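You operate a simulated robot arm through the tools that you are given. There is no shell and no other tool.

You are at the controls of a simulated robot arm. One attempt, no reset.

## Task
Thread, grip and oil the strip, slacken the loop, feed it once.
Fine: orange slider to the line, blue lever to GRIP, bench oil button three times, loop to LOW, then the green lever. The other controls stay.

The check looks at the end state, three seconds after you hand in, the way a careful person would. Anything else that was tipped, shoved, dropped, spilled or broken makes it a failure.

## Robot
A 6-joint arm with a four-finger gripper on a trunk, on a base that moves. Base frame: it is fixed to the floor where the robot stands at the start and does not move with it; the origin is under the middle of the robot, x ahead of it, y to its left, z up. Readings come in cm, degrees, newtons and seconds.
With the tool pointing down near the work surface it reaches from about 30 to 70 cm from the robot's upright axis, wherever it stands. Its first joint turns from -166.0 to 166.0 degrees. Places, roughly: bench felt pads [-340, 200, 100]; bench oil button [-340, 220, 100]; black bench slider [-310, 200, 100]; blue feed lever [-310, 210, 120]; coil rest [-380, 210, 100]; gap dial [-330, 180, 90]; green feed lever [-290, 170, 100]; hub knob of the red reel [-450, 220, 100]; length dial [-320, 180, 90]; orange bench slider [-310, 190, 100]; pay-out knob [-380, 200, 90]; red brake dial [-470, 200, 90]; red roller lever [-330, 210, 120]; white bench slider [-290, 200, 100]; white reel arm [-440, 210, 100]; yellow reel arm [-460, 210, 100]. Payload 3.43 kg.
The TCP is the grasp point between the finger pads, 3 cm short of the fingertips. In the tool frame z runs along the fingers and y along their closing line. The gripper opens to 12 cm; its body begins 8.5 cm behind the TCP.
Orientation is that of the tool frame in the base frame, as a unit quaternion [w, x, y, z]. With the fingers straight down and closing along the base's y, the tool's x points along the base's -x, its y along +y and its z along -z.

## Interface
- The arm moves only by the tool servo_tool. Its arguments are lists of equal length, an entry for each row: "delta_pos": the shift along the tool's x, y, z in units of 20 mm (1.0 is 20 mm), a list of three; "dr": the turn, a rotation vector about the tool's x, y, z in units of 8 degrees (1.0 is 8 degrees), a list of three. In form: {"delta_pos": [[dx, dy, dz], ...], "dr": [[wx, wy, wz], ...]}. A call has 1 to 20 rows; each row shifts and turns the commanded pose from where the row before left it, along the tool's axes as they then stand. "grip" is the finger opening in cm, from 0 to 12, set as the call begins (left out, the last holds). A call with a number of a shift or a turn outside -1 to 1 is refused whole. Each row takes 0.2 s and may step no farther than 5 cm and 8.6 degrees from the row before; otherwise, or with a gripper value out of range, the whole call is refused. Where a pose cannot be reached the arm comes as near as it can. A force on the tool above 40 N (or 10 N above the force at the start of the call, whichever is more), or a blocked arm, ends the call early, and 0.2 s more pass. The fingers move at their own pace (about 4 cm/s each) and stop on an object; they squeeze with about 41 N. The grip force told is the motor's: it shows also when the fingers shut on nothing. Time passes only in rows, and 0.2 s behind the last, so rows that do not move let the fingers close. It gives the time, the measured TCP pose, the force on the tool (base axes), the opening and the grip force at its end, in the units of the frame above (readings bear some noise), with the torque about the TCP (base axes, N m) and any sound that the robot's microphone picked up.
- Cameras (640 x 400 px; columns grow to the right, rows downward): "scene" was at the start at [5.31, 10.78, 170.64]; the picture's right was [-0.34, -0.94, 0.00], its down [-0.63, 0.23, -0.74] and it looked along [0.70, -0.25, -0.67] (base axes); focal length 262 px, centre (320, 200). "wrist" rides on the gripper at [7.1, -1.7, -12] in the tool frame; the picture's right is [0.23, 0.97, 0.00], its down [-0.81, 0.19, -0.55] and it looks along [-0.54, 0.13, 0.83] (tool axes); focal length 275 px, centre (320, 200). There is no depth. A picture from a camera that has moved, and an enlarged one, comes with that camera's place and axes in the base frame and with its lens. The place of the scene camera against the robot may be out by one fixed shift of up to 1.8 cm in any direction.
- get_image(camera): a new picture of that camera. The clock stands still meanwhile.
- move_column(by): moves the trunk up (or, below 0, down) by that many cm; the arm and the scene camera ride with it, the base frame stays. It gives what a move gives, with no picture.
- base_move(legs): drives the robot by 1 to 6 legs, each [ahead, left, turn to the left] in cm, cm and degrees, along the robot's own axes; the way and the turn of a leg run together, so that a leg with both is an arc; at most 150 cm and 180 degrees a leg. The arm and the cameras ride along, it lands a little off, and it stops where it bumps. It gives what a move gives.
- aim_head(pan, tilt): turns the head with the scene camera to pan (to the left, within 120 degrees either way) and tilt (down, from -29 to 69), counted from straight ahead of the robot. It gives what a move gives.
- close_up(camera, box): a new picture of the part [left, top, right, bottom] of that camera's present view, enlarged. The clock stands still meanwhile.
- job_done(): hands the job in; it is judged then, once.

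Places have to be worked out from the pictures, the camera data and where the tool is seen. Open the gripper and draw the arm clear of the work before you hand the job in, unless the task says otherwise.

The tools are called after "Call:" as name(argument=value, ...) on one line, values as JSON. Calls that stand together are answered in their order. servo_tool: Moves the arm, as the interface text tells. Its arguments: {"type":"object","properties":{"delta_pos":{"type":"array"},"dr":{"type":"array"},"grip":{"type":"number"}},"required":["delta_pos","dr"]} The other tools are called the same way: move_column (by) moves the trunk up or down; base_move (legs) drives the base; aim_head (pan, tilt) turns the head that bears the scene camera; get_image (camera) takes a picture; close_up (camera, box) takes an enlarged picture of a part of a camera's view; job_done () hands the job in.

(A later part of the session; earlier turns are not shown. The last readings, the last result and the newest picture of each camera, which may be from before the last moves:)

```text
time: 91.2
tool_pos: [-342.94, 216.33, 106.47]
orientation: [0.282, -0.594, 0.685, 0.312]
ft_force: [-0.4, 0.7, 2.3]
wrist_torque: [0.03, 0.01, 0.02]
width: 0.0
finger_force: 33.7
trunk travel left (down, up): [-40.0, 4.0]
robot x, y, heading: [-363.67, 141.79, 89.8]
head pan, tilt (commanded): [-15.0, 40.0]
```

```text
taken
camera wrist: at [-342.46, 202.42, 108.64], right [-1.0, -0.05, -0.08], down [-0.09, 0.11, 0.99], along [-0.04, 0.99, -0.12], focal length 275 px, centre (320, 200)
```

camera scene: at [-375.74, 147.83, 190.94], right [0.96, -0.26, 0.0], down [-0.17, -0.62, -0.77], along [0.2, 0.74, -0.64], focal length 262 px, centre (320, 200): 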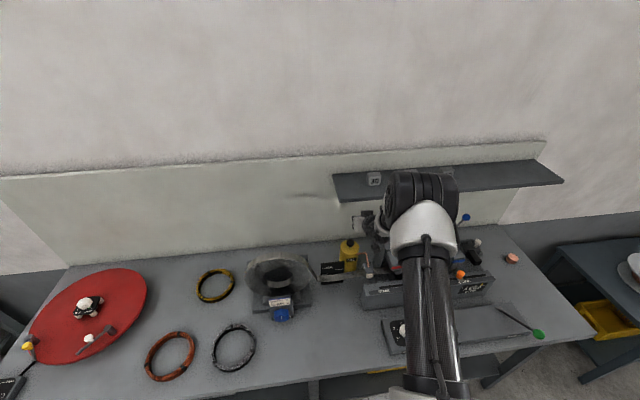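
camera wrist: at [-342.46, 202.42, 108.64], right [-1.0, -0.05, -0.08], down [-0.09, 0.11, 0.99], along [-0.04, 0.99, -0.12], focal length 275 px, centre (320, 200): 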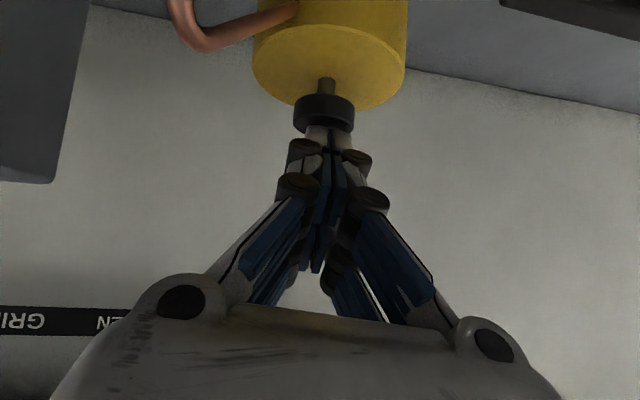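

A 2.3 N upward force shows first contact and the stem looks shorter. I press further in 0.25 cm steps.

Call:
servo_tool(delta_pos=[[0.095, -0.0114, 0.081], [0.095, -0.0114, 0.081], [0.095, -0.0114, 0.081], [0, 0, 0]], dr=[[0, 0, 0], [0, 0, 0], [0, 0, 0], [0, 0, 0]], grip=0)

Call:
get_image(camera="wrist")

```text
time: 92.2
tool_pos: [-343.01, 216.29, 105.63]
orientation: [0.282, -0.594, 0.685, 0.313]
ft_force: [2.2, -0.1, 4.7]
wrist_torque: [0.05, -0.05, -0.02]
width: 0.03
finger_force: 33.4
trunk travel left (down, up): [-40.0, 4.0]
robot x, y, heading: [-363.28, 141.81, 89.9]
head pan, tilt (commanded): [-15.0, 40.0]
heard: click
```

```text
taken
camera wrist: at [-342.49, 202.41, 107.92], right [-1.0, -0.05, -0.08], down [-0.09, 0.11, 0.99], along [-0.04, 0.99, -0.12], focal length 275 px, centre (320, 200)
```

wrist: 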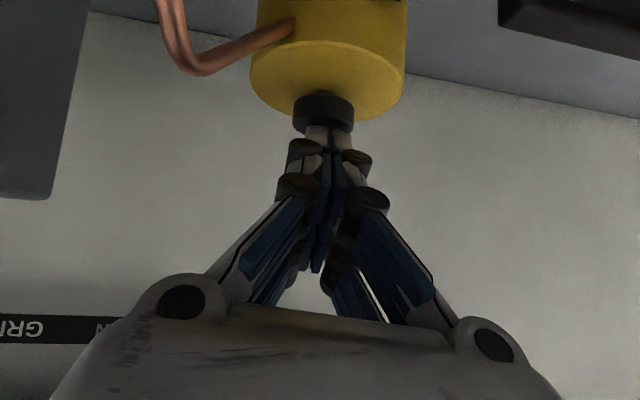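

A click: first press counted. I lift 2 cm so that the button returns.

Call:
servo_tool(delta_pos=[[-0.189, 0.023, -0.162], [-0.189, 0.023, -0.162], [-0.189, 0.023, -0.162], [-0.189, 0.023, -0.162], [0, 0, 0], [0, 0, 0]], dr=[[0, 0, 0], [0, 0, 0], [0, 0, 0], [0, 0, 0], [0, 0, 0], [0, 0, 0]], grip=0)

Call:
get_image(camera="wrist")

```text
time: 93.6
tool_pos: [-342.95, 216.4, 107.45]
orientation: [0.281, -0.594, 0.686, 0.312]
ft_force: [1.2, 0.8, -0.1]
wrist_torque: [0.0, 0.01, 0.0]
width: 0.0
finger_force: 33.4
trunk travel left (down, up): [-40.0, 4.0]
robot x, y, heading: [-363.17, 141.75, 89.8]
head pan, tilt (commanded): [-15.0, 40.0]
```

```text
taken
camera wrist: at [-342.52, 202.48, 109.83], right [-1.0, -0.05, -0.08], down [-0.09, 0.12, 0.99], along [-0.04, 0.99, -0.12], focal length 275 px, centre (320, 200)
```

wrist: 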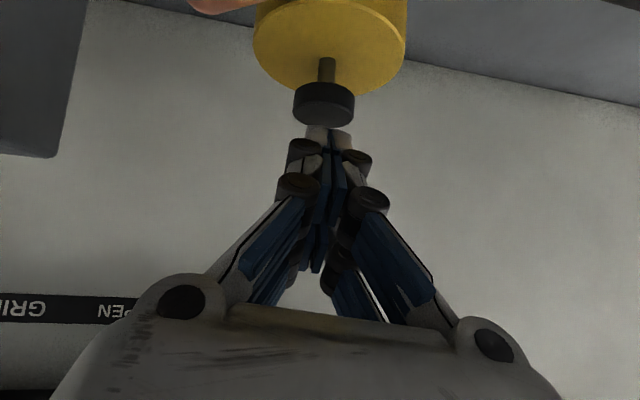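

The button has returned. Second press: down 2 cm again to the same depth.

Call:
servo_tool(delta_pos=[[0.189, -0.023, 0.162], [0.189, -0.023, 0.162], [0.095, -0.0114, 0.081], [0.095, -0.0114, 0.081], [0.095, -0.0114, 0.081], [0.095, -0.0114, 0.081], [0, 0, 0]], dr=[[0, 0, 0], [0, 0, 0], [0, 0, 0], [0, 0, 0], [0, 0, 0], [0, 0, 0], [0, 0, 0]], grip=0)

```text
time: 95.2
tool_pos: [-343.01, 216.32, 105.52]
orientation: [0.283, -0.593, 0.686, 0.312]
ft_force: [0.3, 0.4, 5.8]
wrist_torque: [0.06, -0.02, 0.01]
width: 0.0
finger_force: 33.4
trunk travel left (down, up): [-40.0, 4.0]
robot x, y, heading: [-363.66, 141.77, 89.7]
head pan, tilt (commanded): [-15.0, 40.0]
heard: click
```

Second click heard. I lift 2 cm to let it return.

Call:
servo_tool(delta_pos=[[-0.189, 0.023, -0.162], [-0.189, 0.023, -0.162], [-0.189, 0.023, -0.162], [-0.189, 0.023, -0.162], [0, 0, 0], [0, 0, 0]], dr=[[0, 0, 0], [0, 0, 0], [0, 0, 0], [0, 0, 0], [0, 0, 0], [0, 0, 0]], grip=0)

Call:
get_image(camera="wrist")

```text
time: 96.6
tool_pos: [-342.96, 216.31, 107.48]
orientation: [0.282, -0.594, 0.685, 0.312]
ft_force: [0.1, 0.2, -0.4]
wrist_torque: [0.02, -0.02, 0.02]
width: 0.0
finger_force: 33.2
trunk travel left (down, up): [-40.0, 4.0]
robot x, y, heading: [-363.26, 141.82, 89.5]
head pan, tilt (commanded): [-15.0, 40.0]
```

```text
taken
camera wrist: at [-342.53, 202.45, 109.85], right [-1.0, -0.05, -0.08], down [-0.09, 0.12, 0.99], along [-0.04, 0.99, -0.12], focal length 275 px, centre (320, 200)
```

wrist: 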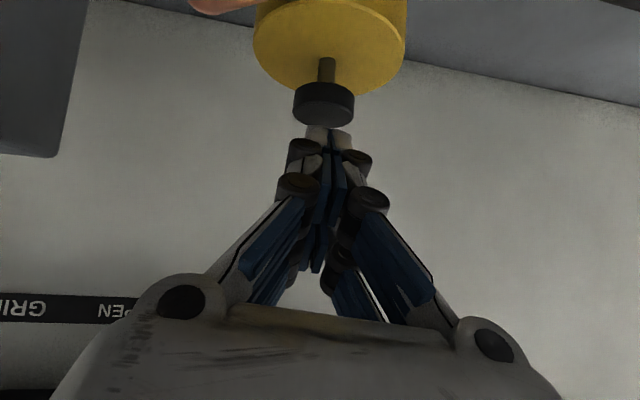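

The button is up again and the bottle has not moved. Third press, same motion.

Call:
servo_tool(delta_pos=[[0.189, -0.023, 0.162], [0.189, -0.023, 0.162], [0.095, -0.0114, 0.081], [0.095, -0.0114, 0.081], [0.095, -0.0114, 0.081], [0.095, -0.0114, 0.081], [0, 0, 0]], dr=[[0, 0, 0], [0, 0, 0], [0, 0, 0], [0, 0, 0], [0, 0, 0], [0, 0, 0], [0, 0, 0]], grip=0)

```text
time: 98.2
tool_pos: [-343.04, 216.23, 105.69]
orientation: [0.284, -0.593, 0.686, 0.312]
ft_force: [0.8, 0.9, 4.9]
wrist_torque: [0.08, -0.05, 0.02]
width: 0.0
finger_force: 33.6
trunk travel left (down, up): [-40.0, 4.0]
robot x, y, heading: [-363.41, 141.6, 90.0]
head pan, tilt (commanded): [-15.0, 40.0]
heard: click
```

Third click heard. I lift straight up and retrace the way to (-343, 212.6, 120).

Call:
servo_tool(delta_pos=[[-0.189, 0.023, -0.162], [-0.189, 0.023, -0.162], [-0.378, 0.046, -0.324], [-0.378, 0.046, -0.324], [-0.378, 0.046, -0.324], [-0.437, 0.075, -0.792], [-0.437, 0.075, -0.792], [-0.437, 0.075, -0.792], [-0.437, 0.075, -0.792], [-0.437, 0.075, -0.792], [0, 0, 0]], dr=[[0, 0, 0], [0, 0, 0], [0, 0, 0], [0, 0, 0], [0, 0, 0], [0, 0, 0], [0, 0, 0], [0, 0, 0], [0, 0, 0], [0, 0, 0], [0, 0, 0]], grip=0)

Call:
get_image(camera="wrist")

Call:
close_up(camera="scene", box=[230, 200, 400, 330])

```text
time: 100.6
tool_pos: [-343.25, 213.26, 118.06]
orientation: [0.282, -0.594, 0.686, 0.311]
ft_force: [-0.1, 0.5, -0.5]
wrist_torque: [-0.02, -0.01, -0.02]
width: 0.0
finger_force: 33.9
trunk travel left (down, up): [-40.0, 4.0]
robot x, y, heading: [-363.55, 141.93, 89.9]
head pan, tilt (commanded): [-15.0, 40.0]
```

```text
taken
camera wrist: at [-342.76, 199.3, 120.35], right [-1.0, -0.05, -0.08], down [-0.09, 0.12, 0.99], along [-0.04, 0.99, -0.12], focal length 275 px, centre (320, 200)
```

wrist: 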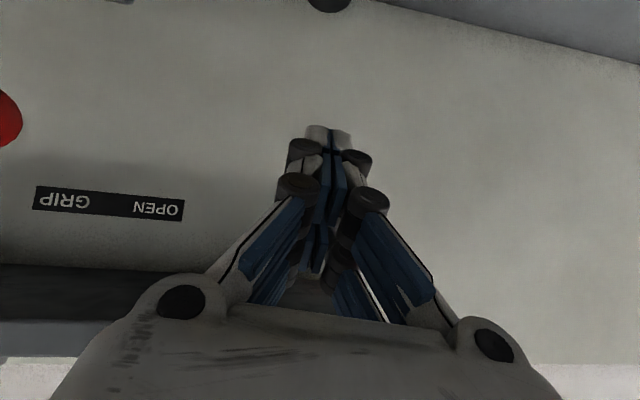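

```text
3.08 times, centred on (315, 265) of scene
camera zoom: at [-375.73, 147.78, 190.94], right [0.96, -0.26, 0.0], down [-0.17, -0.62, -0.77], along [0.2, 0.74, -0.64], focal length 806 px, centre (335, 0)
```

zoom: 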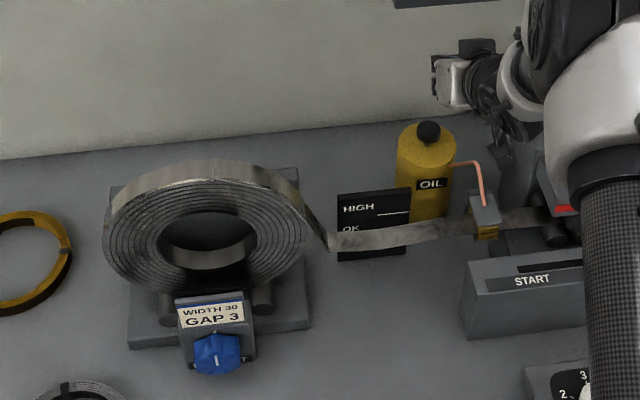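

The felt pad now looks oiled (yellow) and the bottle stands as before. Next is the PAY OUT knob near (-377, 197, 94), which faces up toward me at roughly 45°; I back the robot off, shift left, and inspect the knob and the loop board.

Call:
base_move(legs=[[-32, 0, 0], [0, 28, 0]])

Call:
aim_head(pan=0, tilt=40)

Call:
get_image(camera="scene")

Call:
get_image(camera="wrist")

```text
time: 104.3
tool_pos: [-371.32, 181.14, 118.07]
orientation: [0.282, -0.594, 0.685, 0.312]
ft_force: [0.5, -0.8, 0.5]
wrist_torque: [-0.02, -0.02, 0.0]
width: 0.0
finger_force: 33.5
trunk travel left (down, up): [-40.0, 4.0]
robot x, y, heading: [-391.39, 109.35, 89.9]
head pan, tilt (commanded): [-15.0, 40.0]
```

```text
time: 105.1
tool_pos: [-371.26, 181.07, 118.19]
orientation: [0.281, -0.594, 0.686, 0.311]
ft_force: [-0.3, 0.1, 0.3]
wrist_torque: [-0.03, 0.01, 0.02]
width: 0.0
finger_force: 33.5
trunk travel left (down, up): [-40.0, 4.0]
robot x, y, heading: [-391.37, 109.7, 89.6]
head pan, tilt (commanded): [0.0, 40.0]
```

```text
taken
camera scene: at [-405.87, 115.93, 190.95], right [1.0, 0.0, 0.0], down [0.0, -0.64, -0.77], along [0.0, 0.77, -0.64], focal length 262 px, centre (320, 200)
```

scene: 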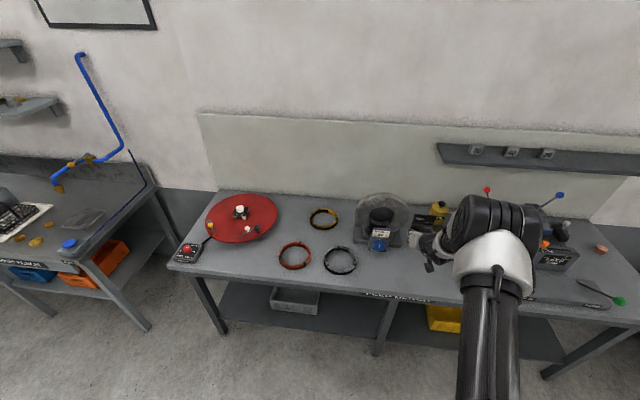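

```text
taken
camera wrist: at [-370.7, 167.16, 120.35], right [-1.0, -0.05, -0.08], down [-0.09, 0.12, 0.99], along [-0.04, 0.99, -0.12], focal length 275 px, centre (320, 200)
```

wrist: 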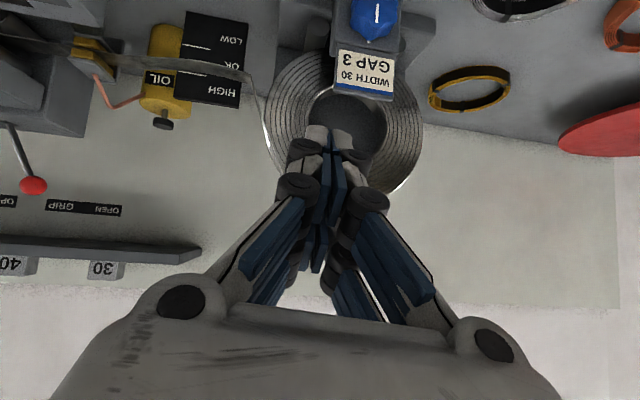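

The wrist camera shows the board with HIGH / OK / LOW and the strip crossing it, and the blue knob. I lower the trunk 18 cm to look at the loop nearly level.

Call:
move_column(by=-18)

Call:
get_image(camera="wrist")

Call:
close_up(camera="wrist", box=[80, 60, 330, 220])

Call:
close_up(camera="wrist", box=[300, 60, 440, 180])

```text
time: 107.1
tool_pos: [-371.15, 181.08, 100.13]
orientation: [0.282, -0.594, 0.686, 0.312]
ft_force: [0.8, 0.1, 0.0]
wrist_torque: [-0.01, 0.02, -0.01]
width: 0.0
finger_force: 32.7
trunk travel left (down, up): [-22.0, 22.0]
robot x, y, heading: [-391.46, 109.79, 89.9]
head pan, tilt (commanded): [0.0, 40.0]
```

```text
taken
camera wrist: at [-370.73, 167.17, 102.38], right [-1.0, -0.05, -0.08], down [-0.09, 0.12, 0.99], along [-0.04, 0.99, -0.12], focal length 275 px, centre (320, 200)
```

wrist: 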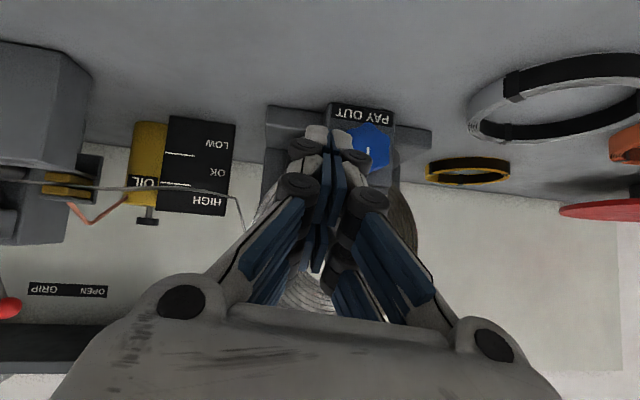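

```text
2.50 times, centred on (205, 140) of wrist
camera zoom: at [-370.73, 167.17, 102.38], right [-1.0, -0.05, -0.08], down [-0.09, 0.12, 0.99], along [-0.04, 0.99, -0.12], focal length 688 px, centre (608, 350)
```

zoom: 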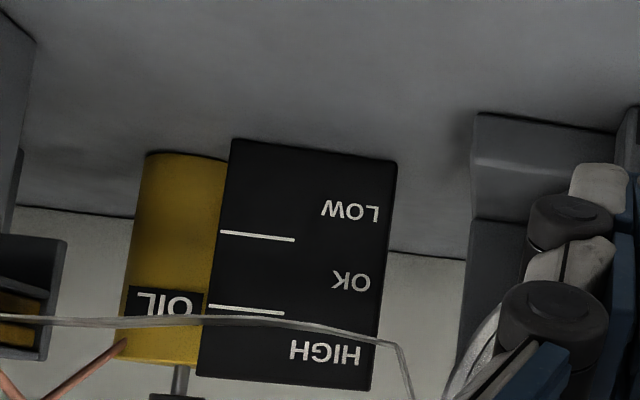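

```text
3.33 times, centred on (370, 120) of wrist
camera zoom: at [-370.73, 167.17, 102.38], right [-1.0, -0.05, -0.08], down [-0.09, 0.12, 0.99], along [-0.04, 0.99, -0.12], focal length 918 px, centre (153, 467)
```

zoom: 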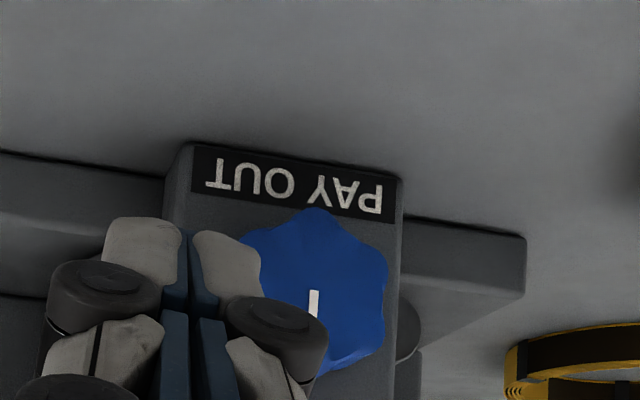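

The board's two lines separate HIGH / OK / LOW; the strip now runs level with the upper line, so the loop must sag below the lower line. I enlarge the knob from the scene camera to judge the tilt of its axis.

Call:
get_image(camera="scene")

Call:
close_up(camera="scene", box=[340, 150, 440, 230])

```text
taken
camera scene: at [-405.93, 115.92, 172.96], right [1.0, 0.0, 0.0], down [0.0, -0.64, -0.77], along [0.0, 0.77, -0.64], focal length 262 px, centre (320, 200)
```

scene: 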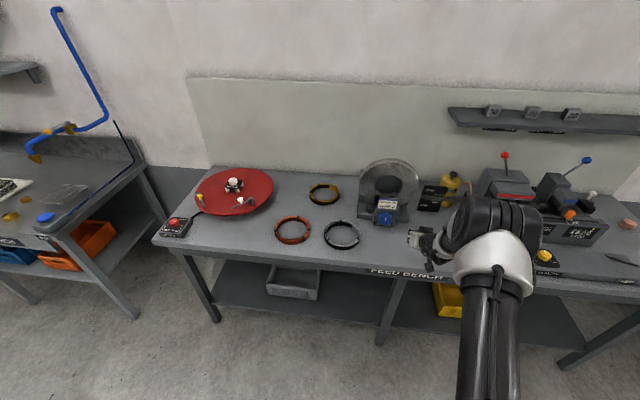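

```text
5.00 times, centred on (390, 190) of scene
camera zoom: at [-405.93, 115.92, 172.96], right [1.0, 0.0, 0.0], down [0.0, -0.64, -0.77], along [0.0, 0.77, -0.64], focal length 1310 px, centre (-30, 250)
```

zoom: 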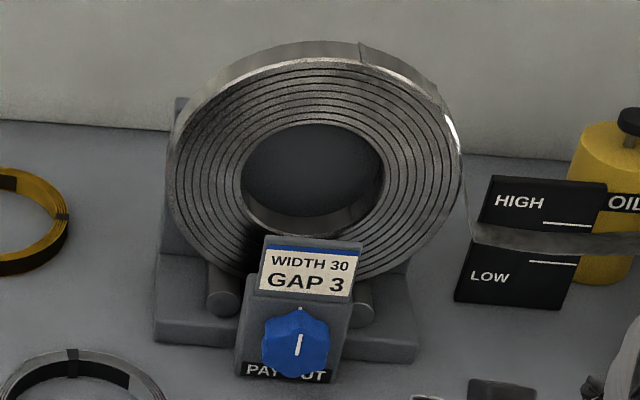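

The knob's axis seems tilted up only about 15–20° from horizontal. I open the fingers for a clear view between them and tilt the tool 20° more toward horizontal.

Call:
servo_tool(delta_pos=[[0, 0, 0], [0, 0, 0], [0, 0, 0], [0, 0, 0], [0, 0, 0]], dr=[[0, -1, 0], [0, -1, 0], [0, -0.5, 0], [0, 0, 0], [0, 0, 0]], grip=9)

Call:
get_image(camera="wrist")

Call:
get_image(camera="scene")

```text
time: 108.3
tool_pos: [-371.24, 181.19, 100.12]
orientation: [0.396, -0.53, 0.628, 0.41]
ft_force: [-0.2, -0.6, -1.1]
wrist_torque: [0.02, -0.03, -0.01]
width: 8.83
finger_force: 0.0
trunk travel left (down, up): [-22.0, 22.0]
robot x, y, heading: [-391.27, 109.57, 89.6]
head pan, tilt (commanded): [0.0, 40.0]
```

```text
taken
camera wrist: at [-371.17, 167.23, 97.52], right [-0.99, 0.02, -0.12], down [-0.13, -0.22, 0.97], along [-0.01, 0.97, 0.22], focal length 275 px, centre (320, 200)
```

wrist: 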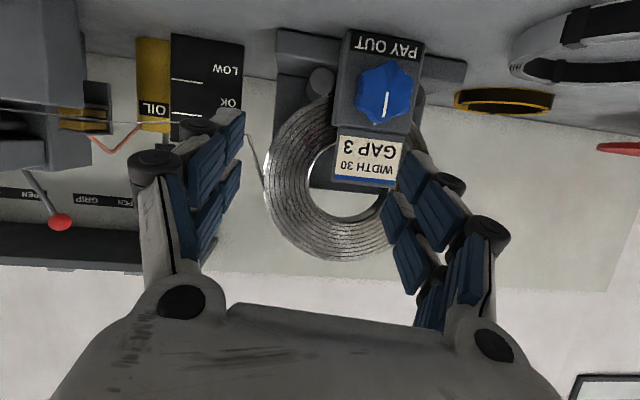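

```text
taken
camera scene: at [-405.93, 115.93, 172.95], right [1.0, 0.0, 0.0], down [0.0, -0.64, -0.77], along [0.0, 0.77, -0.64], focal length 262 px, centre (320, 200)
```

scene: 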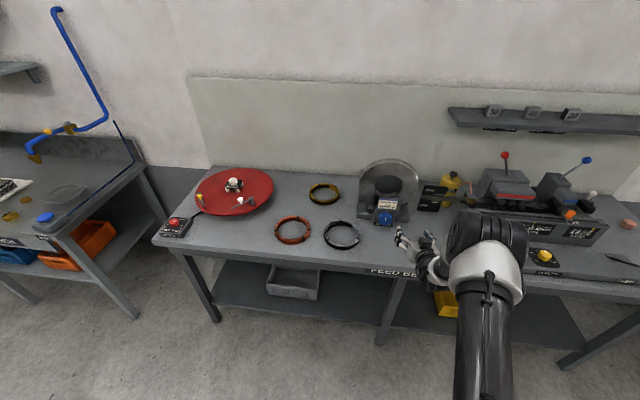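

Now the view is clear: the knob's face centre comes out near (-376.5, 195.5, 92.9). I enlarge the knob and the loop board.

Call:
close_up(camera="wrist", box=[310, 20, 470, 140])

Call:
close_up(camera="wrist", box=[60, 20, 300, 180])

```text
3.33 times, centred on (390, 80) of wrist
camera zoom: at [-371.17, 167.23, 97.52], right [-0.99, 0.02, -0.12], down [-0.13, -0.22, 0.97], along [-0.01, 0.97, 0.22], focal length 918 px, centre (87, 600)
```

zoom: 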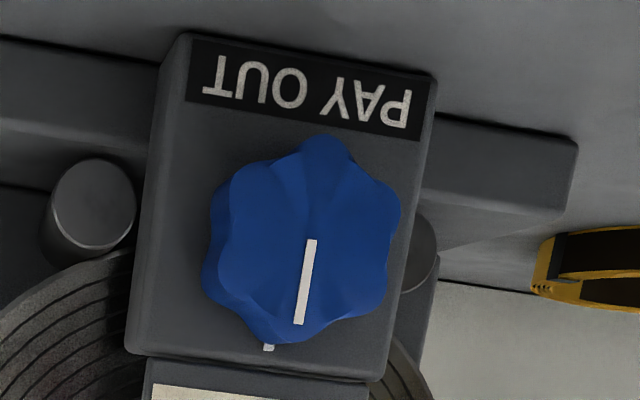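

```text
2.50 times, centred on (180, 100) of wrist
camera zoom: at [-371.17, 167.23, 97.52], right [-0.99, 0.02, -0.12], down [-0.13, -0.22, 0.97], along [-0.01, 0.97, 0.22], focal length 688 px, centre (670, 450)
```

zoom: 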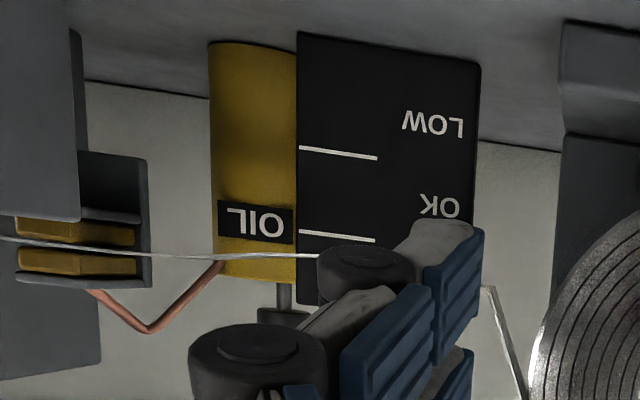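

The knob has about six lobes, is roughly 5 cm wide and its axis is nearly horizontal along the bench normal, with the pointer at the top tick. I bring the open hand level in front of it: first the arm down and left to about (-376.7, 181, 93.6).

Call:
servo_tool(delta_pos=[[0.562, 0.398, 0.161], [0.562, 0.398, 0.161], [0.562, 0.398, 0.161], [0.562, 0.398, 0.161], [0.562, 0.398, 0.161], [0.562, 0.398, 0.161], [0, 0, 0]], dr=[[0, 0, 0], [0, 0, 0], [0, 0, 0], [0, 0, 0], [0, 0, 0], [0, 0, 0], [0, 0, 0]], grip=9)

Call:
get_image(camera="wrist")

Call:
get_image(camera="scene")

```text
time: 109.9
tool_pos: [-376.15, 181.1, 93.51]
orientation: [0.393, -0.533, 0.625, 0.413]
ft_force: [0.7, -0.3, 0.3]
wrist_torque: [-0.01, 0.02, -0.03]
width: 8.98
finger_force: 0.0
out of reach, approached as far as the arm can: row 6
trunk travel left (down, up): [-22.0, 22.0]
robot x, y, heading: [-391.37, 109.69, 89.8]
head pan, tilt (commanded): [0.0, 40.0]
```

```text
taken
camera wrist: at [-376.06, 167.2, 91.03], right [-0.99, 0.01, -0.12], down [-0.12, -0.22, 0.97], along [-0.02, 0.97, 0.22], focal length 275 px, centre (320, 200)
```

wrist: 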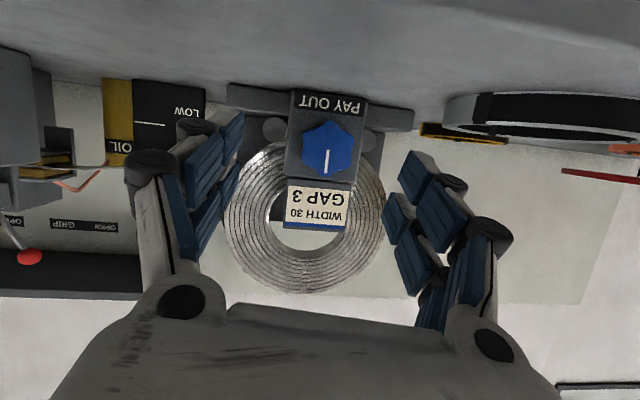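

```text
taken
camera scene: at [-405.94, 115.92, 172.95], right [1.0, 0.0, 0.0], down [0.0, -0.64, -0.77], along [0.0, 0.77, -0.64], focal length 262 px, centre (320, 200)
```

scene: 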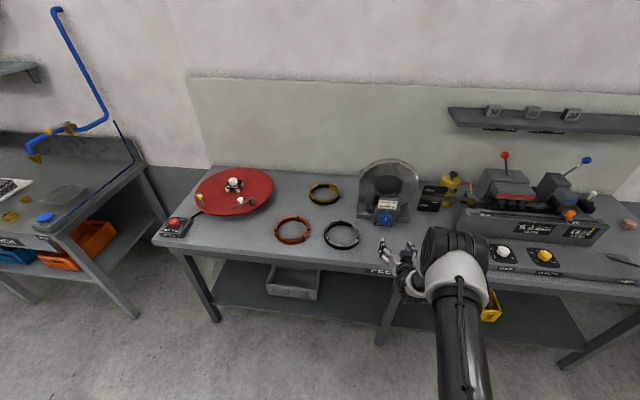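

The arm just touched its lateral limit here, so I'll shift the robot a bit more left. First I enlarge the knob from this lower viewpoint to fix its place.

Call:
close_up(camera="wrist", box=[260, 80, 420, 200])

Call:
close_up(camera="wrist", box=[90, 60, 290, 190])

```text
3.33 times, centred on (340, 140) of wrist
camera zoom: at [-376.06, 167.2, 91.03], right [-0.99, 0.01, -0.12], down [-0.12, -0.22, 0.97], along [-0.02, 0.97, 0.22], focal length 918 px, centre (253, 400)
```

zoom: 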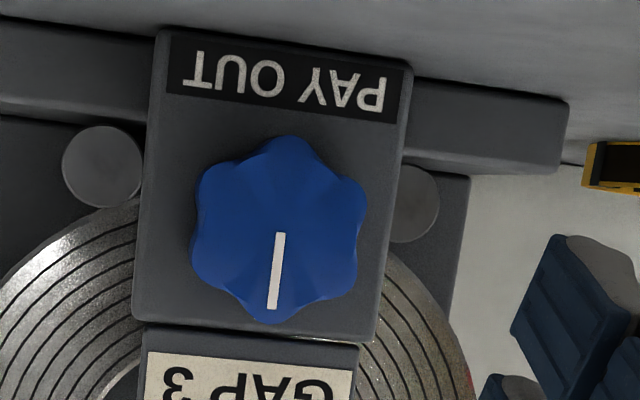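

```text
3.08 times, centred on (190, 125) of wrist
camera zoom: at [-376.06, 167.2, 91.03], right [-0.99, 0.01, -0.12], down [-0.12, -0.22, 0.97], along [-0.02, 0.97, 0.22], focal length 847 px, centre (720, 431)
```

zoom: 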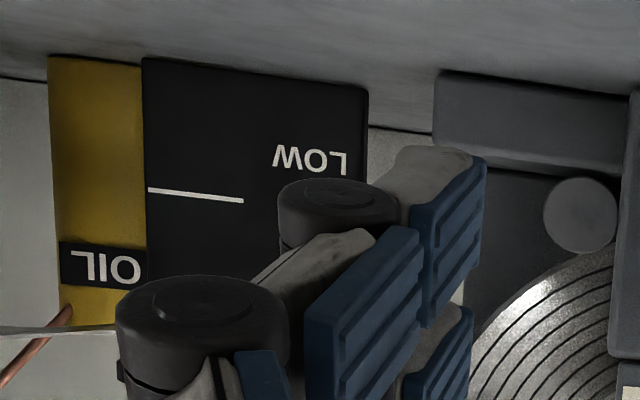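

Matching the pointer's inner end in two views puts the knob's face centre at (-376.8, 196.6, 92.4), diameter about 5.8 cm, axis nearly horizontal. I shift the robot 7 cm left, then bring the tool back in line with the knob while staying in front of it.

Call:
base_move(legs=[[0, 7, 0]])

Call:
servo_tool(delta_pos=[[0.07, -0.45, -0.45], [0.07, -0.45, -0.45], [0.07, -0.45, -0.45], [0.07, -0.45, -0.45], [0.07, -0.45, -0.45], [0.07, -0.45, -0.45], [0.07, -0.45, -0.45], [0.07, -0.45, -0.45], [0, 0, 0]], dr=[[0, 0, 0], [0, 0, 0], [0, 0, 0], [0, 0, 0], [0, 0, 0], [0, 0, 0], [0, 0, 0], [0, 0, 0], [0, 0, 0]], grip=9)

Call:
get_image(camera="wrist")

```text
time: 110.9
tool_pos: [-383.23, 181.06, 93.58]
orientation: [0.393, -0.534, 0.625, 0.413]
ft_force: [-0.6, -0.4, -0.8]
wrist_torque: [-0.02, -0.01, -0.02]
width: 9.02
finger_force: 0.0
trunk travel left (down, up): [-22.0, 22.0]
robot x, y, heading: [-398.48, 109.85, 89.7]
head pan, tilt (commanded): [0.0, 40.0]
```

```text
time: 112.9
tool_pos: [-376.61, 173.32, 94.33]
orientation: [0.393, -0.534, 0.624, 0.414]
ft_force: [-0.7, 0.2, 0.4]
wrist_torque: [0.01, 0.01, 0.02]
width: 9.0
finger_force: 0.0
trunk travel left (down, up): [-22.0, 22.0]
robot x, y, heading: [-398.25, 110.26, 89.8]
head pan, tilt (commanded): [0.0, 40.0]
```

```text
taken
camera wrist: at [-376.37, 159.49, 91.78], right [-0.99, 0.01, -0.12], down [-0.12, -0.22, 0.97], along [-0.02, 0.97, 0.22], focal length 275 px, centre (320, 200)
```

wrist: 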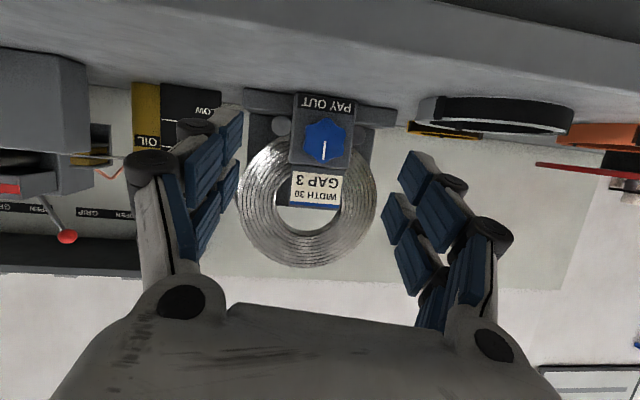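

The knob is straight ahead of the hand (about 23 cm). I drive forward 15 cm, which leaves the fingertips about 4 cm short of the knob.

Call:
base_move(legs=[[15, 0, 0]])

Call:
get_image(camera="wrist")

Call:
get_image(camera="scene")

```text
time: 114.3
tool_pos: [-376.5, 188.33, 94.28]
orientation: [0.392, -0.534, 0.625, 0.413]
ft_force: [0.8, 1.1, 0.1]
wrist_torque: [0.01, 0.0, 0.0]
width: 8.99
finger_force: 0.1
trunk travel left (down, up): [-22.0, 22.0]
robot x, y, heading: [-398.14, 124.58, 89.8]
head pan, tilt (commanded): [0.0, 40.0]
```

```text
taken
camera wrist: at [-376.28, 174.47, 91.73], right [-0.99, 0.01, -0.12], down [-0.12, -0.22, 0.97], along [-0.02, 0.97, 0.22], focal length 275 px, centre (320, 200)
```

wrist: 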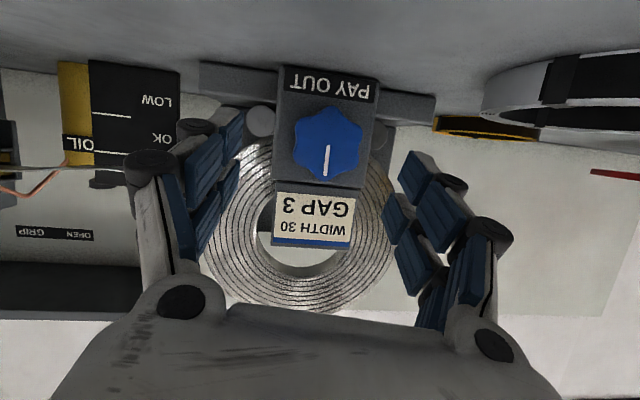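

```text
taken
camera scene: at [-412.8, 131.02, 172.94], right [1.0, 0.0, 0.0], down [0.0, -0.64, -0.77], along [0.0, 0.77, -0.64], focal length 262 px, centre (320, 200)
```

scene: 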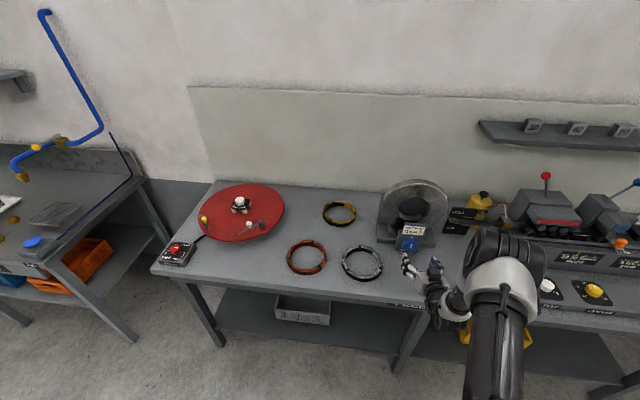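

The knob is well centred between the open fingers (axis near x -376.9, z 92.4). I advance along the tool axis to about (-376.95, 194.2, 93.3) in two parts.

Call:
servo_tool(delta_pos=[[-0.115, 0.093, 0.64], [-0.115, 0.093, 0.64], [-0.115, 0.093, 0.64], [-0.115, 0.093, 0.64], [0, 0, 0]], dr=[[0, 0, 0], [0, 0, 0], [0, 0, 0], [0, 0, 0], [0, 0, 0]], grip=9)

Call:
get_image(camera="wrist")

Call:
close_up(camera="scene", box=[360, 170, 480, 300])

```text
time: 115.5
tool_pos: [-376.87, 193.5, 93.48]
orientation: [0.393, -0.533, 0.624, 0.414]
ft_force: [0.1, -0.5, 0.0]
wrist_torque: [-0.01, 0.0, -0.01]
width: 9.01
finger_force: 0.0
trunk travel left (down, up): [-22.0, 22.0]
robot x, y, heading: [-398.14, 124.41, 89.7]
head pan, tilt (commanded): [0.0, 40.0]
```

```text
taken
camera wrist: at [-376.68, 179.59, 90.88], right [-0.99, 0.01, -0.12], down [-0.12, -0.22, 0.97], along [-0.02, 0.97, 0.22], focal length 275 px, centre (320, 200)
```

wrist: 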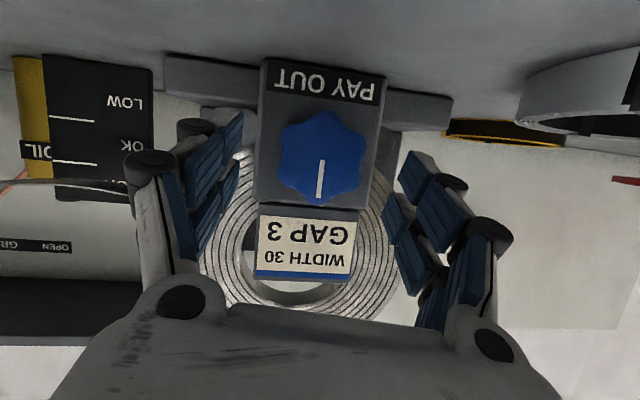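

```text
3.08 times, centred on (420, 235) of scene
camera zoom: at [-412.8, 130.86, 172.95], right [1.0, 0.0, 0.0], down [0.0, -0.64, -0.77], along [0.0, 0.77, -0.64], focal length 806 px, centre (12, 92)
```

zoom: 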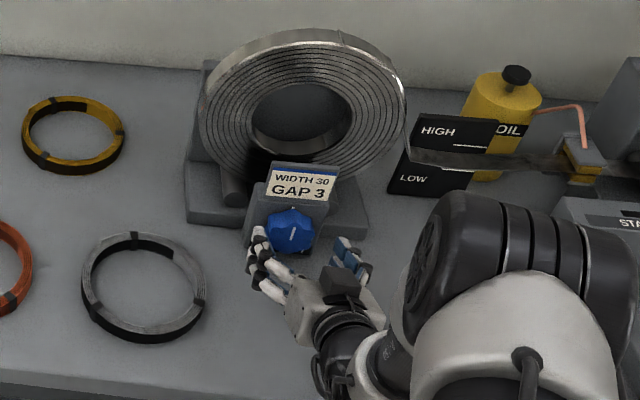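

The fingertips are level with the knob's face, centred on it. I go 1.3 cm further so the tips straddle the knob, then close.

Call:
servo_tool(delta_pos=[[-0.05, 0.025, 0.33], [-0.055, 0.022, 0.32], [0, 0, 0]], dr=[[0, 0, 0], [0, 0, 0], [0, 0, 0]], grip=9)

Call:
get_image(camera="wrist")

Call:
close_up(camera="scene", box=[410, 220, 490, 290])

```text
time: 116.3
tool_pos: [-376.7, 194.71, 93.18]
orientation: [0.393, -0.533, 0.625, 0.414]
ft_force: [-0.3, -0.7, -0.5]
wrist_torque: [-0.03, 0.01, 0.0]
width: 8.99
finger_force: 0.1
trunk travel left (down, up): [-22.0, 22.0]
robot x, y, heading: [-398.21, 124.63, 89.8]
head pan, tilt (commanded): [0.0, 40.0]
```

```text
taken
camera wrist: at [-376.66, 180.88, 90.65], right [-0.99, 0.01, -0.12], down [-0.12, -0.22, 0.97], along [-0.02, 0.97, 0.22], focal length 275 px, centre (320, 200)
```

wrist: 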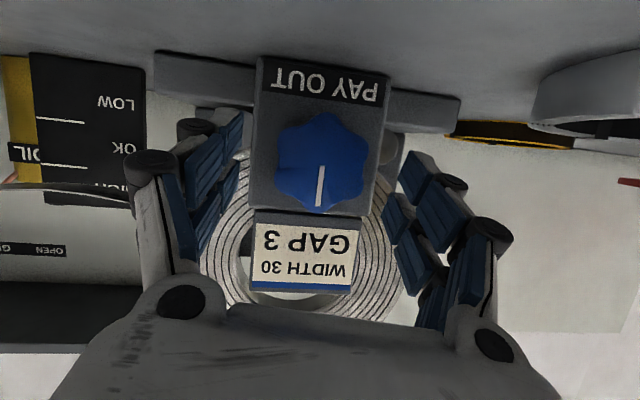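

```text
5.71 times, centred on (450, 255) of scene
camera zoom: at [-412.8, 130.87, 172.95], right [1.0, 0.0, 0.0], down [0.0, -0.64, -0.77], along [0.0, 0.77, -0.64], focal length 1497 px, centre (-423, -114)
```

zoom: 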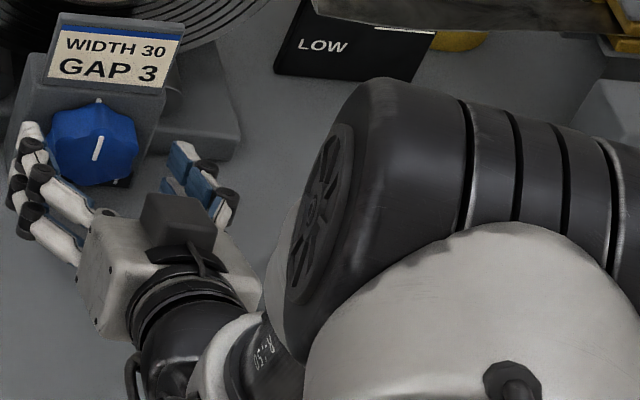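

The fingers straddle the knob. I close on it.

Call:
servo_tool(delta_pos=[[0, 0, 0], [0, 0, 0], [0, 0, 0], [0, 0, 0], [0, 0, 0], [0, 0, 0]], dr=[[0, 0, 0], [0, 0, 0], [0, 0, 0], [0, 0, 0], [0, 0, 0], [0, 0, 0]], grip=4)

Call:
get_image(camera="wrist")

Call:
close_up(camera="scene", box=[390, 190, 490, 270])

```text
time: 117.7
tool_pos: [-376.93, 194.79, 93.23]
orientation: [0.393, -0.534, 0.625, 0.413]
ft_force: [-5.8, -0.8, 0.3]
wrist_torque: [0.15, 0.03, 0.45]
width: 5.4
finger_force: 44.9
trunk travel left (down, up): [-22.0, 22.0]
robot x, y, heading: [-398.39, 124.52, 89.8]
head pan, tilt (commanded): [0.0, 40.0]
```

```text
taken
camera wrist: at [-376.74, 180.87, 90.66], right [-0.99, 0.01, -0.12], down [-0.12, -0.22, 0.97], along [-0.02, 0.97, 0.22], focal length 275 px, centre (320, 200)
```

wrist: 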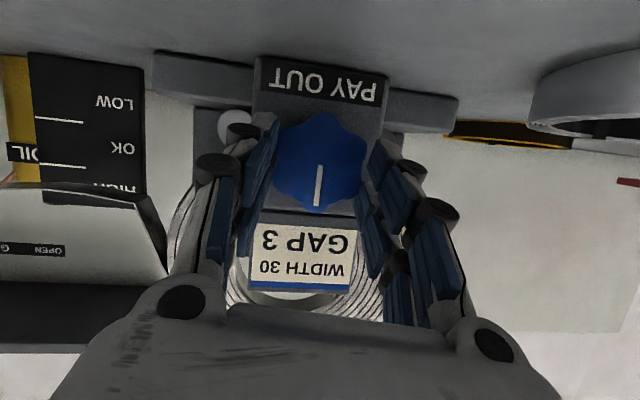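

```text
5.00 times, centred on (440, 230) of scene
camera zoom: at [-412.89, 130.85, 172.94], right [1.0, 0.0, 0.0], down [0.0, -0.64, -0.77], along [0.0, 0.77, -0.64], focal length 1310 px, centre (-280, 50)
```

zoom: 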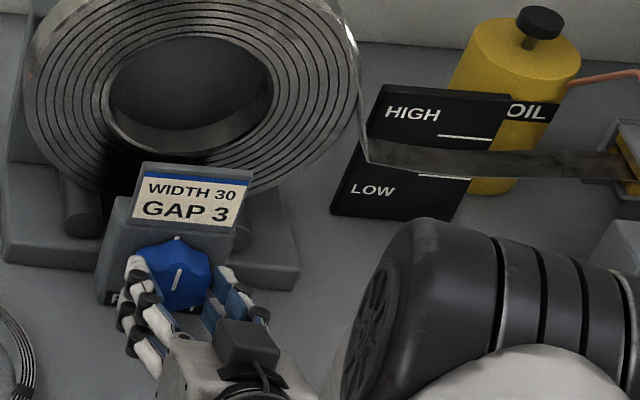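

The fingers hold the knob (5.4 cm, 45 N). I turn it 16° clockwise as seen from the front, about the knob's own axis, and look at the loop and the pointer.

Call:
servo_tool(delta_pos=[[-0.002, -0.024, -0.002], [-0.002, -0.024, -0.002], [-0.002, -0.024, -0.002], [-0.002, -0.024, -0.002], [0, 0, 0]], dr=[[-0.1775, -0.024, 0.4665], [-0.1775, -0.024, 0.4665], [-0.1775, -0.024, 0.4665], [-0.1775, -0.024, 0.4665], [0, 0, 0]], grip=4)

Call:
get_image(camera="wrist")

Call:
close_up(camera="scene", box=[390, 190, 490, 270])

```text
time: 118.9
tool_pos: [-376.69, 194.75, 93.13]
orientation: [0.312, -0.464, 0.666, 0.495]
ft_force: [-6.3, -2.1, -2.0]
wrist_torque: [-0.18, 0.05, 0.22]
width: 5.39
finger_force: 44.9
trunk travel left (down, up): [-22.0, 22.0]
robot x, y, heading: [-398.19, 124.67, 89.9]
head pan, tilt (commanded): [0.0, 40.0]
```

```text
taken
camera wrist: at [-377.3, 180.94, 90.1], right [-0.99, 0.01, 0.16], down [0.15, -0.26, 0.95], along [0.05, 0.97, 0.25], focal length 275 px, centre (320, 200)
```

wrist: 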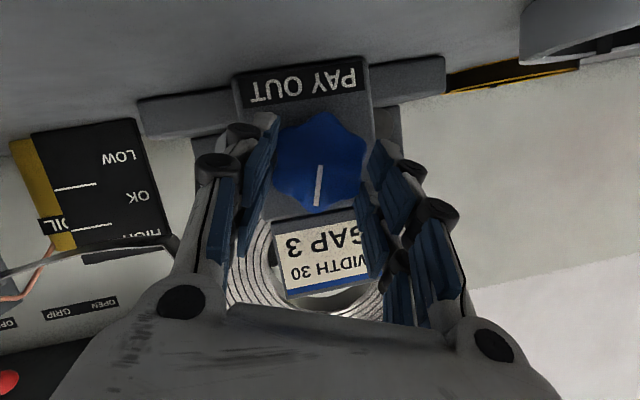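

```text
5.00 times, centred on (440, 230) of scene
camera zoom: at [-412.87, 130.88, 172.94], right [1.0, 0.0, 0.0], down [0.0, -0.64, -0.77], along [0.0, 0.77, -0.64], focal length 1310 px, centre (-280, 50)
```

zoom: 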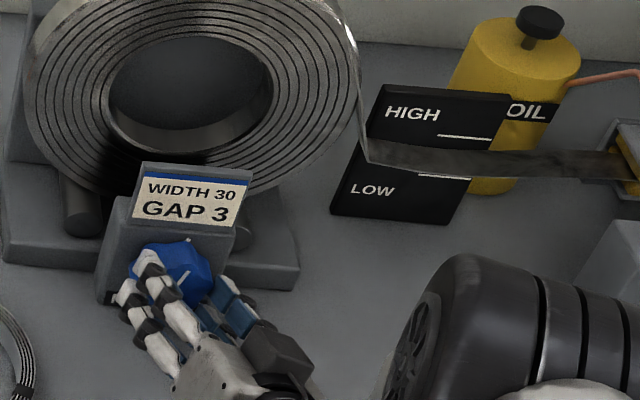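

The knob turned with the gripper (pointer now leans right); the loop looks unchanged so far. I turn another 24° clockwise and compare.

Call:
servo_tool(delta_pos=[[-0.002, -0.024, -0.002], [-0.002, -0.024, -0.002], [-0.002, -0.024, -0.002], [-0.002, -0.024, -0.002], [-0.002, -0.024, -0.002], [-0.002, -0.024, -0.002], [0, 0, 0]], dr=[[-0.1775, -0.024, 0.4665], [-0.1775, -0.024, 0.4665], [-0.1775, -0.024, 0.4665], [-0.1775, -0.024, 0.4665], [-0.1775, -0.024, 0.4665], [-0.1775, -0.024, 0.4665], [0, 0, 0]], grip=4)

Call:
get_image(camera="wrist")

Call:
close_up(camera="scene", box=[390, 190, 490, 270])

```text
time: 120.5
tool_pos: [-376.33, 194.6, 92.93]
orientation: [0.182, -0.342, 0.702, 0.598]
ft_force: [-1.7, -7.3, -14.3]
wrist_torque: [-0.1, -0.12, 0.0]
width: 5.4
finger_force: 44.7
trunk travel left (down, up): [-22.0, 22.0]
robot x, y, heading: [-398.2, 124.72, 90.2]
head pan, tilt (commanded): [0.0, 40.0]
```

```text
taken
camera wrist: at [-378.34, 181.07, 89.6], right [-0.84, -0.01, 0.54], down [0.52, -0.31, 0.8], along [0.16, 0.95, 0.26], focal length 275 px, centre (320, 200)
```

wrist: 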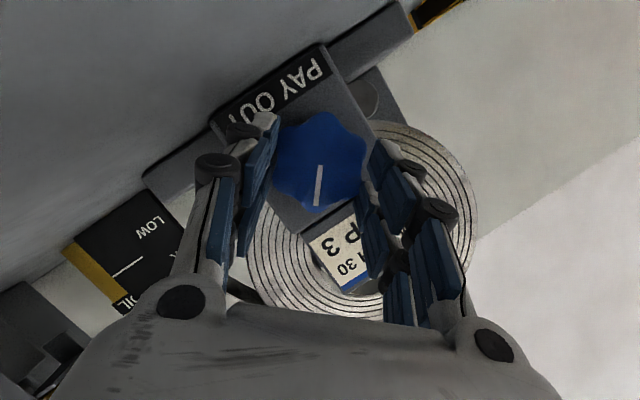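

```text
5.00 times, centred on (440, 230) of scene
camera zoom: at [-412.79, 130.93, 172.94], right [1.0, 0.0, 0.0], down [0.0, -0.64, -0.77], along [0.0, 0.77, -0.64], focal length 1310 px, centre (-280, 50)
```

zoom: 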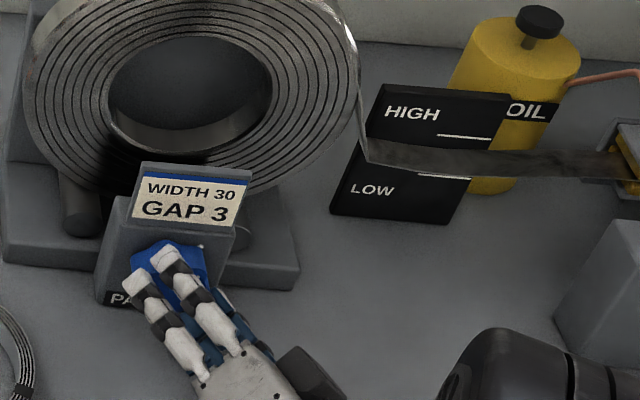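

Total 40° clockwise, yet the strip seems unchanged. I enlarge the strip and board more to see any small change.

Call:
close_up(camera="scene", box=[440, 190, 530, 250])

Call:
get_image(camera="scene")

```text
6.67 times, centred on (485, 220) of scene
camera zoom: at [-412.79, 130.93, 172.94], right [1.0, 0.0, 0.0], down [0.0, -0.64, -0.77], along [0.0, 0.77, -0.64], focal length 1747 px, centre (-780, 67)
```

zoom: 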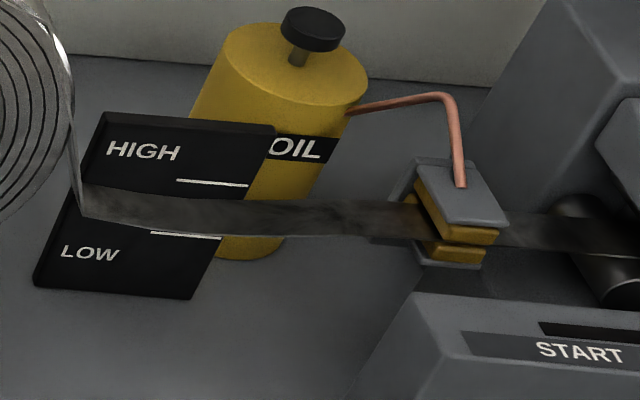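

```text
taken
camera scene: at [-412.79, 130.93, 172.94], right [1.0, 0.0, 0.0], down [0.0, -0.64, -0.77], along [0.0, 0.77, -0.64], focal length 262 px, centre (320, 200)
```

scene: 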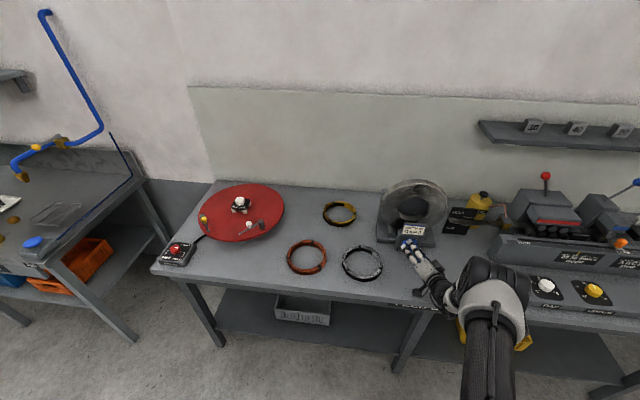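

No visible change yet: the strip was drawn taut by threading, so some turning may just be taking up. I look at the coil itself to see whether it rotated.

Call:
close_up(camera="scene", box=[360, 165, 480, 265])

```text
4.00 times, centred on (420, 215) of scene
camera zoom: at [-412.79, 130.93, 172.94], right [1.0, 0.0, 0.0], down [0.0, -0.64, -0.77], along [0.0, 0.77, -0.64], focal length 1048 px, centre (-80, 140)
```

zoom: 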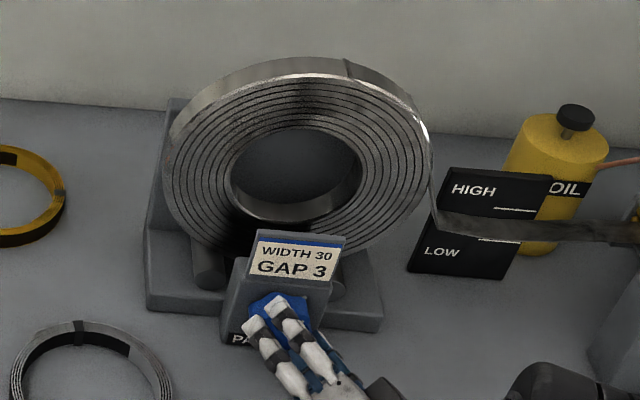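

The coil itself looks the same. I continue clockwise another 40° in this grip, watching the torque for a stop.

Call:
servo_tool(delta_pos=[[0.03, -0.054, 0.01], [0.03, -0.054, 0.01], [-0.002, -0.024, -0.002], [-0.002, -0.024, -0.002], [-0.002, -0.024, -0.002], [-0.002, -0.024, -0.002], [-0.002, -0.024, -0.002], [-0.002, -0.024, -0.002], [-0.002, -0.024, -0.002], [-0.002, -0.024, -0.002], [0, 0, 0]], dr=[[-0.1775, -0.024, 0.4665], [-0.1775, -0.024, 0.4665], [-0.1775, -0.024, 0.4665], [-0.1775, -0.024, 0.4665], [-0.1775, -0.024, 0.4665], [-0.1775, -0.024, 0.4665], [-0.1775, -0.024, 0.4665], [-0.1775, -0.024, 0.4665], [-0.1775, -0.024, 0.4665], [-0.1775, -0.024, 0.4665], [0, 0, 0]], grip=4)

Call:
get_image(camera="wrist")

Call:
close_up(camera="scene", box=[390, 190, 530, 290])

```text
time: 122.9
tool_pos: [-376.18, 194.68, 92.23]
orientation: [-0.051, -0.11, 0.694, 0.709]
ft_force: [4.0, -14.6, -18.0]
wrist_torque: [-0.71, -0.09, 0.51]
width: 5.38
finger_force: 45.0
trunk travel left (down, up): [-22.0, 22.0]
robot x, y, heading: [-398.64, 124.68, 89.9]
head pan, tilt (commanded): [0.0, 40.0]
```

```text
taken
camera wrist: at [-380.25, 181.34, 89.79], right [-0.3, -0.08, 0.95], down [0.9, -0.36, 0.25], along [0.32, 0.93, 0.18], focal length 275 px, centre (320, 200)
```

wrist: 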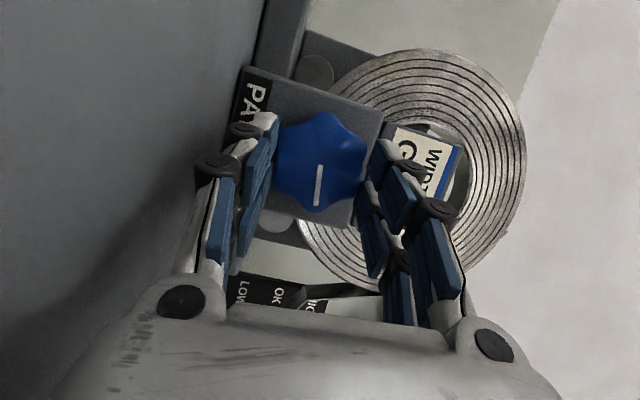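

```text
4.00 times, centred on (460, 240) of scene
camera zoom: at [-412.69, 130.9, 172.95], right [1.0, 0.0, 0.0], down [0.0, -0.64, -0.77], along [0.0, 0.77, -0.64], focal length 1048 px, centre (-240, 40)
```

zoom: 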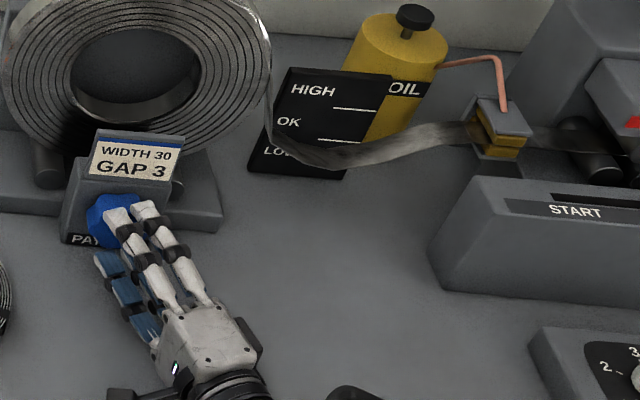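

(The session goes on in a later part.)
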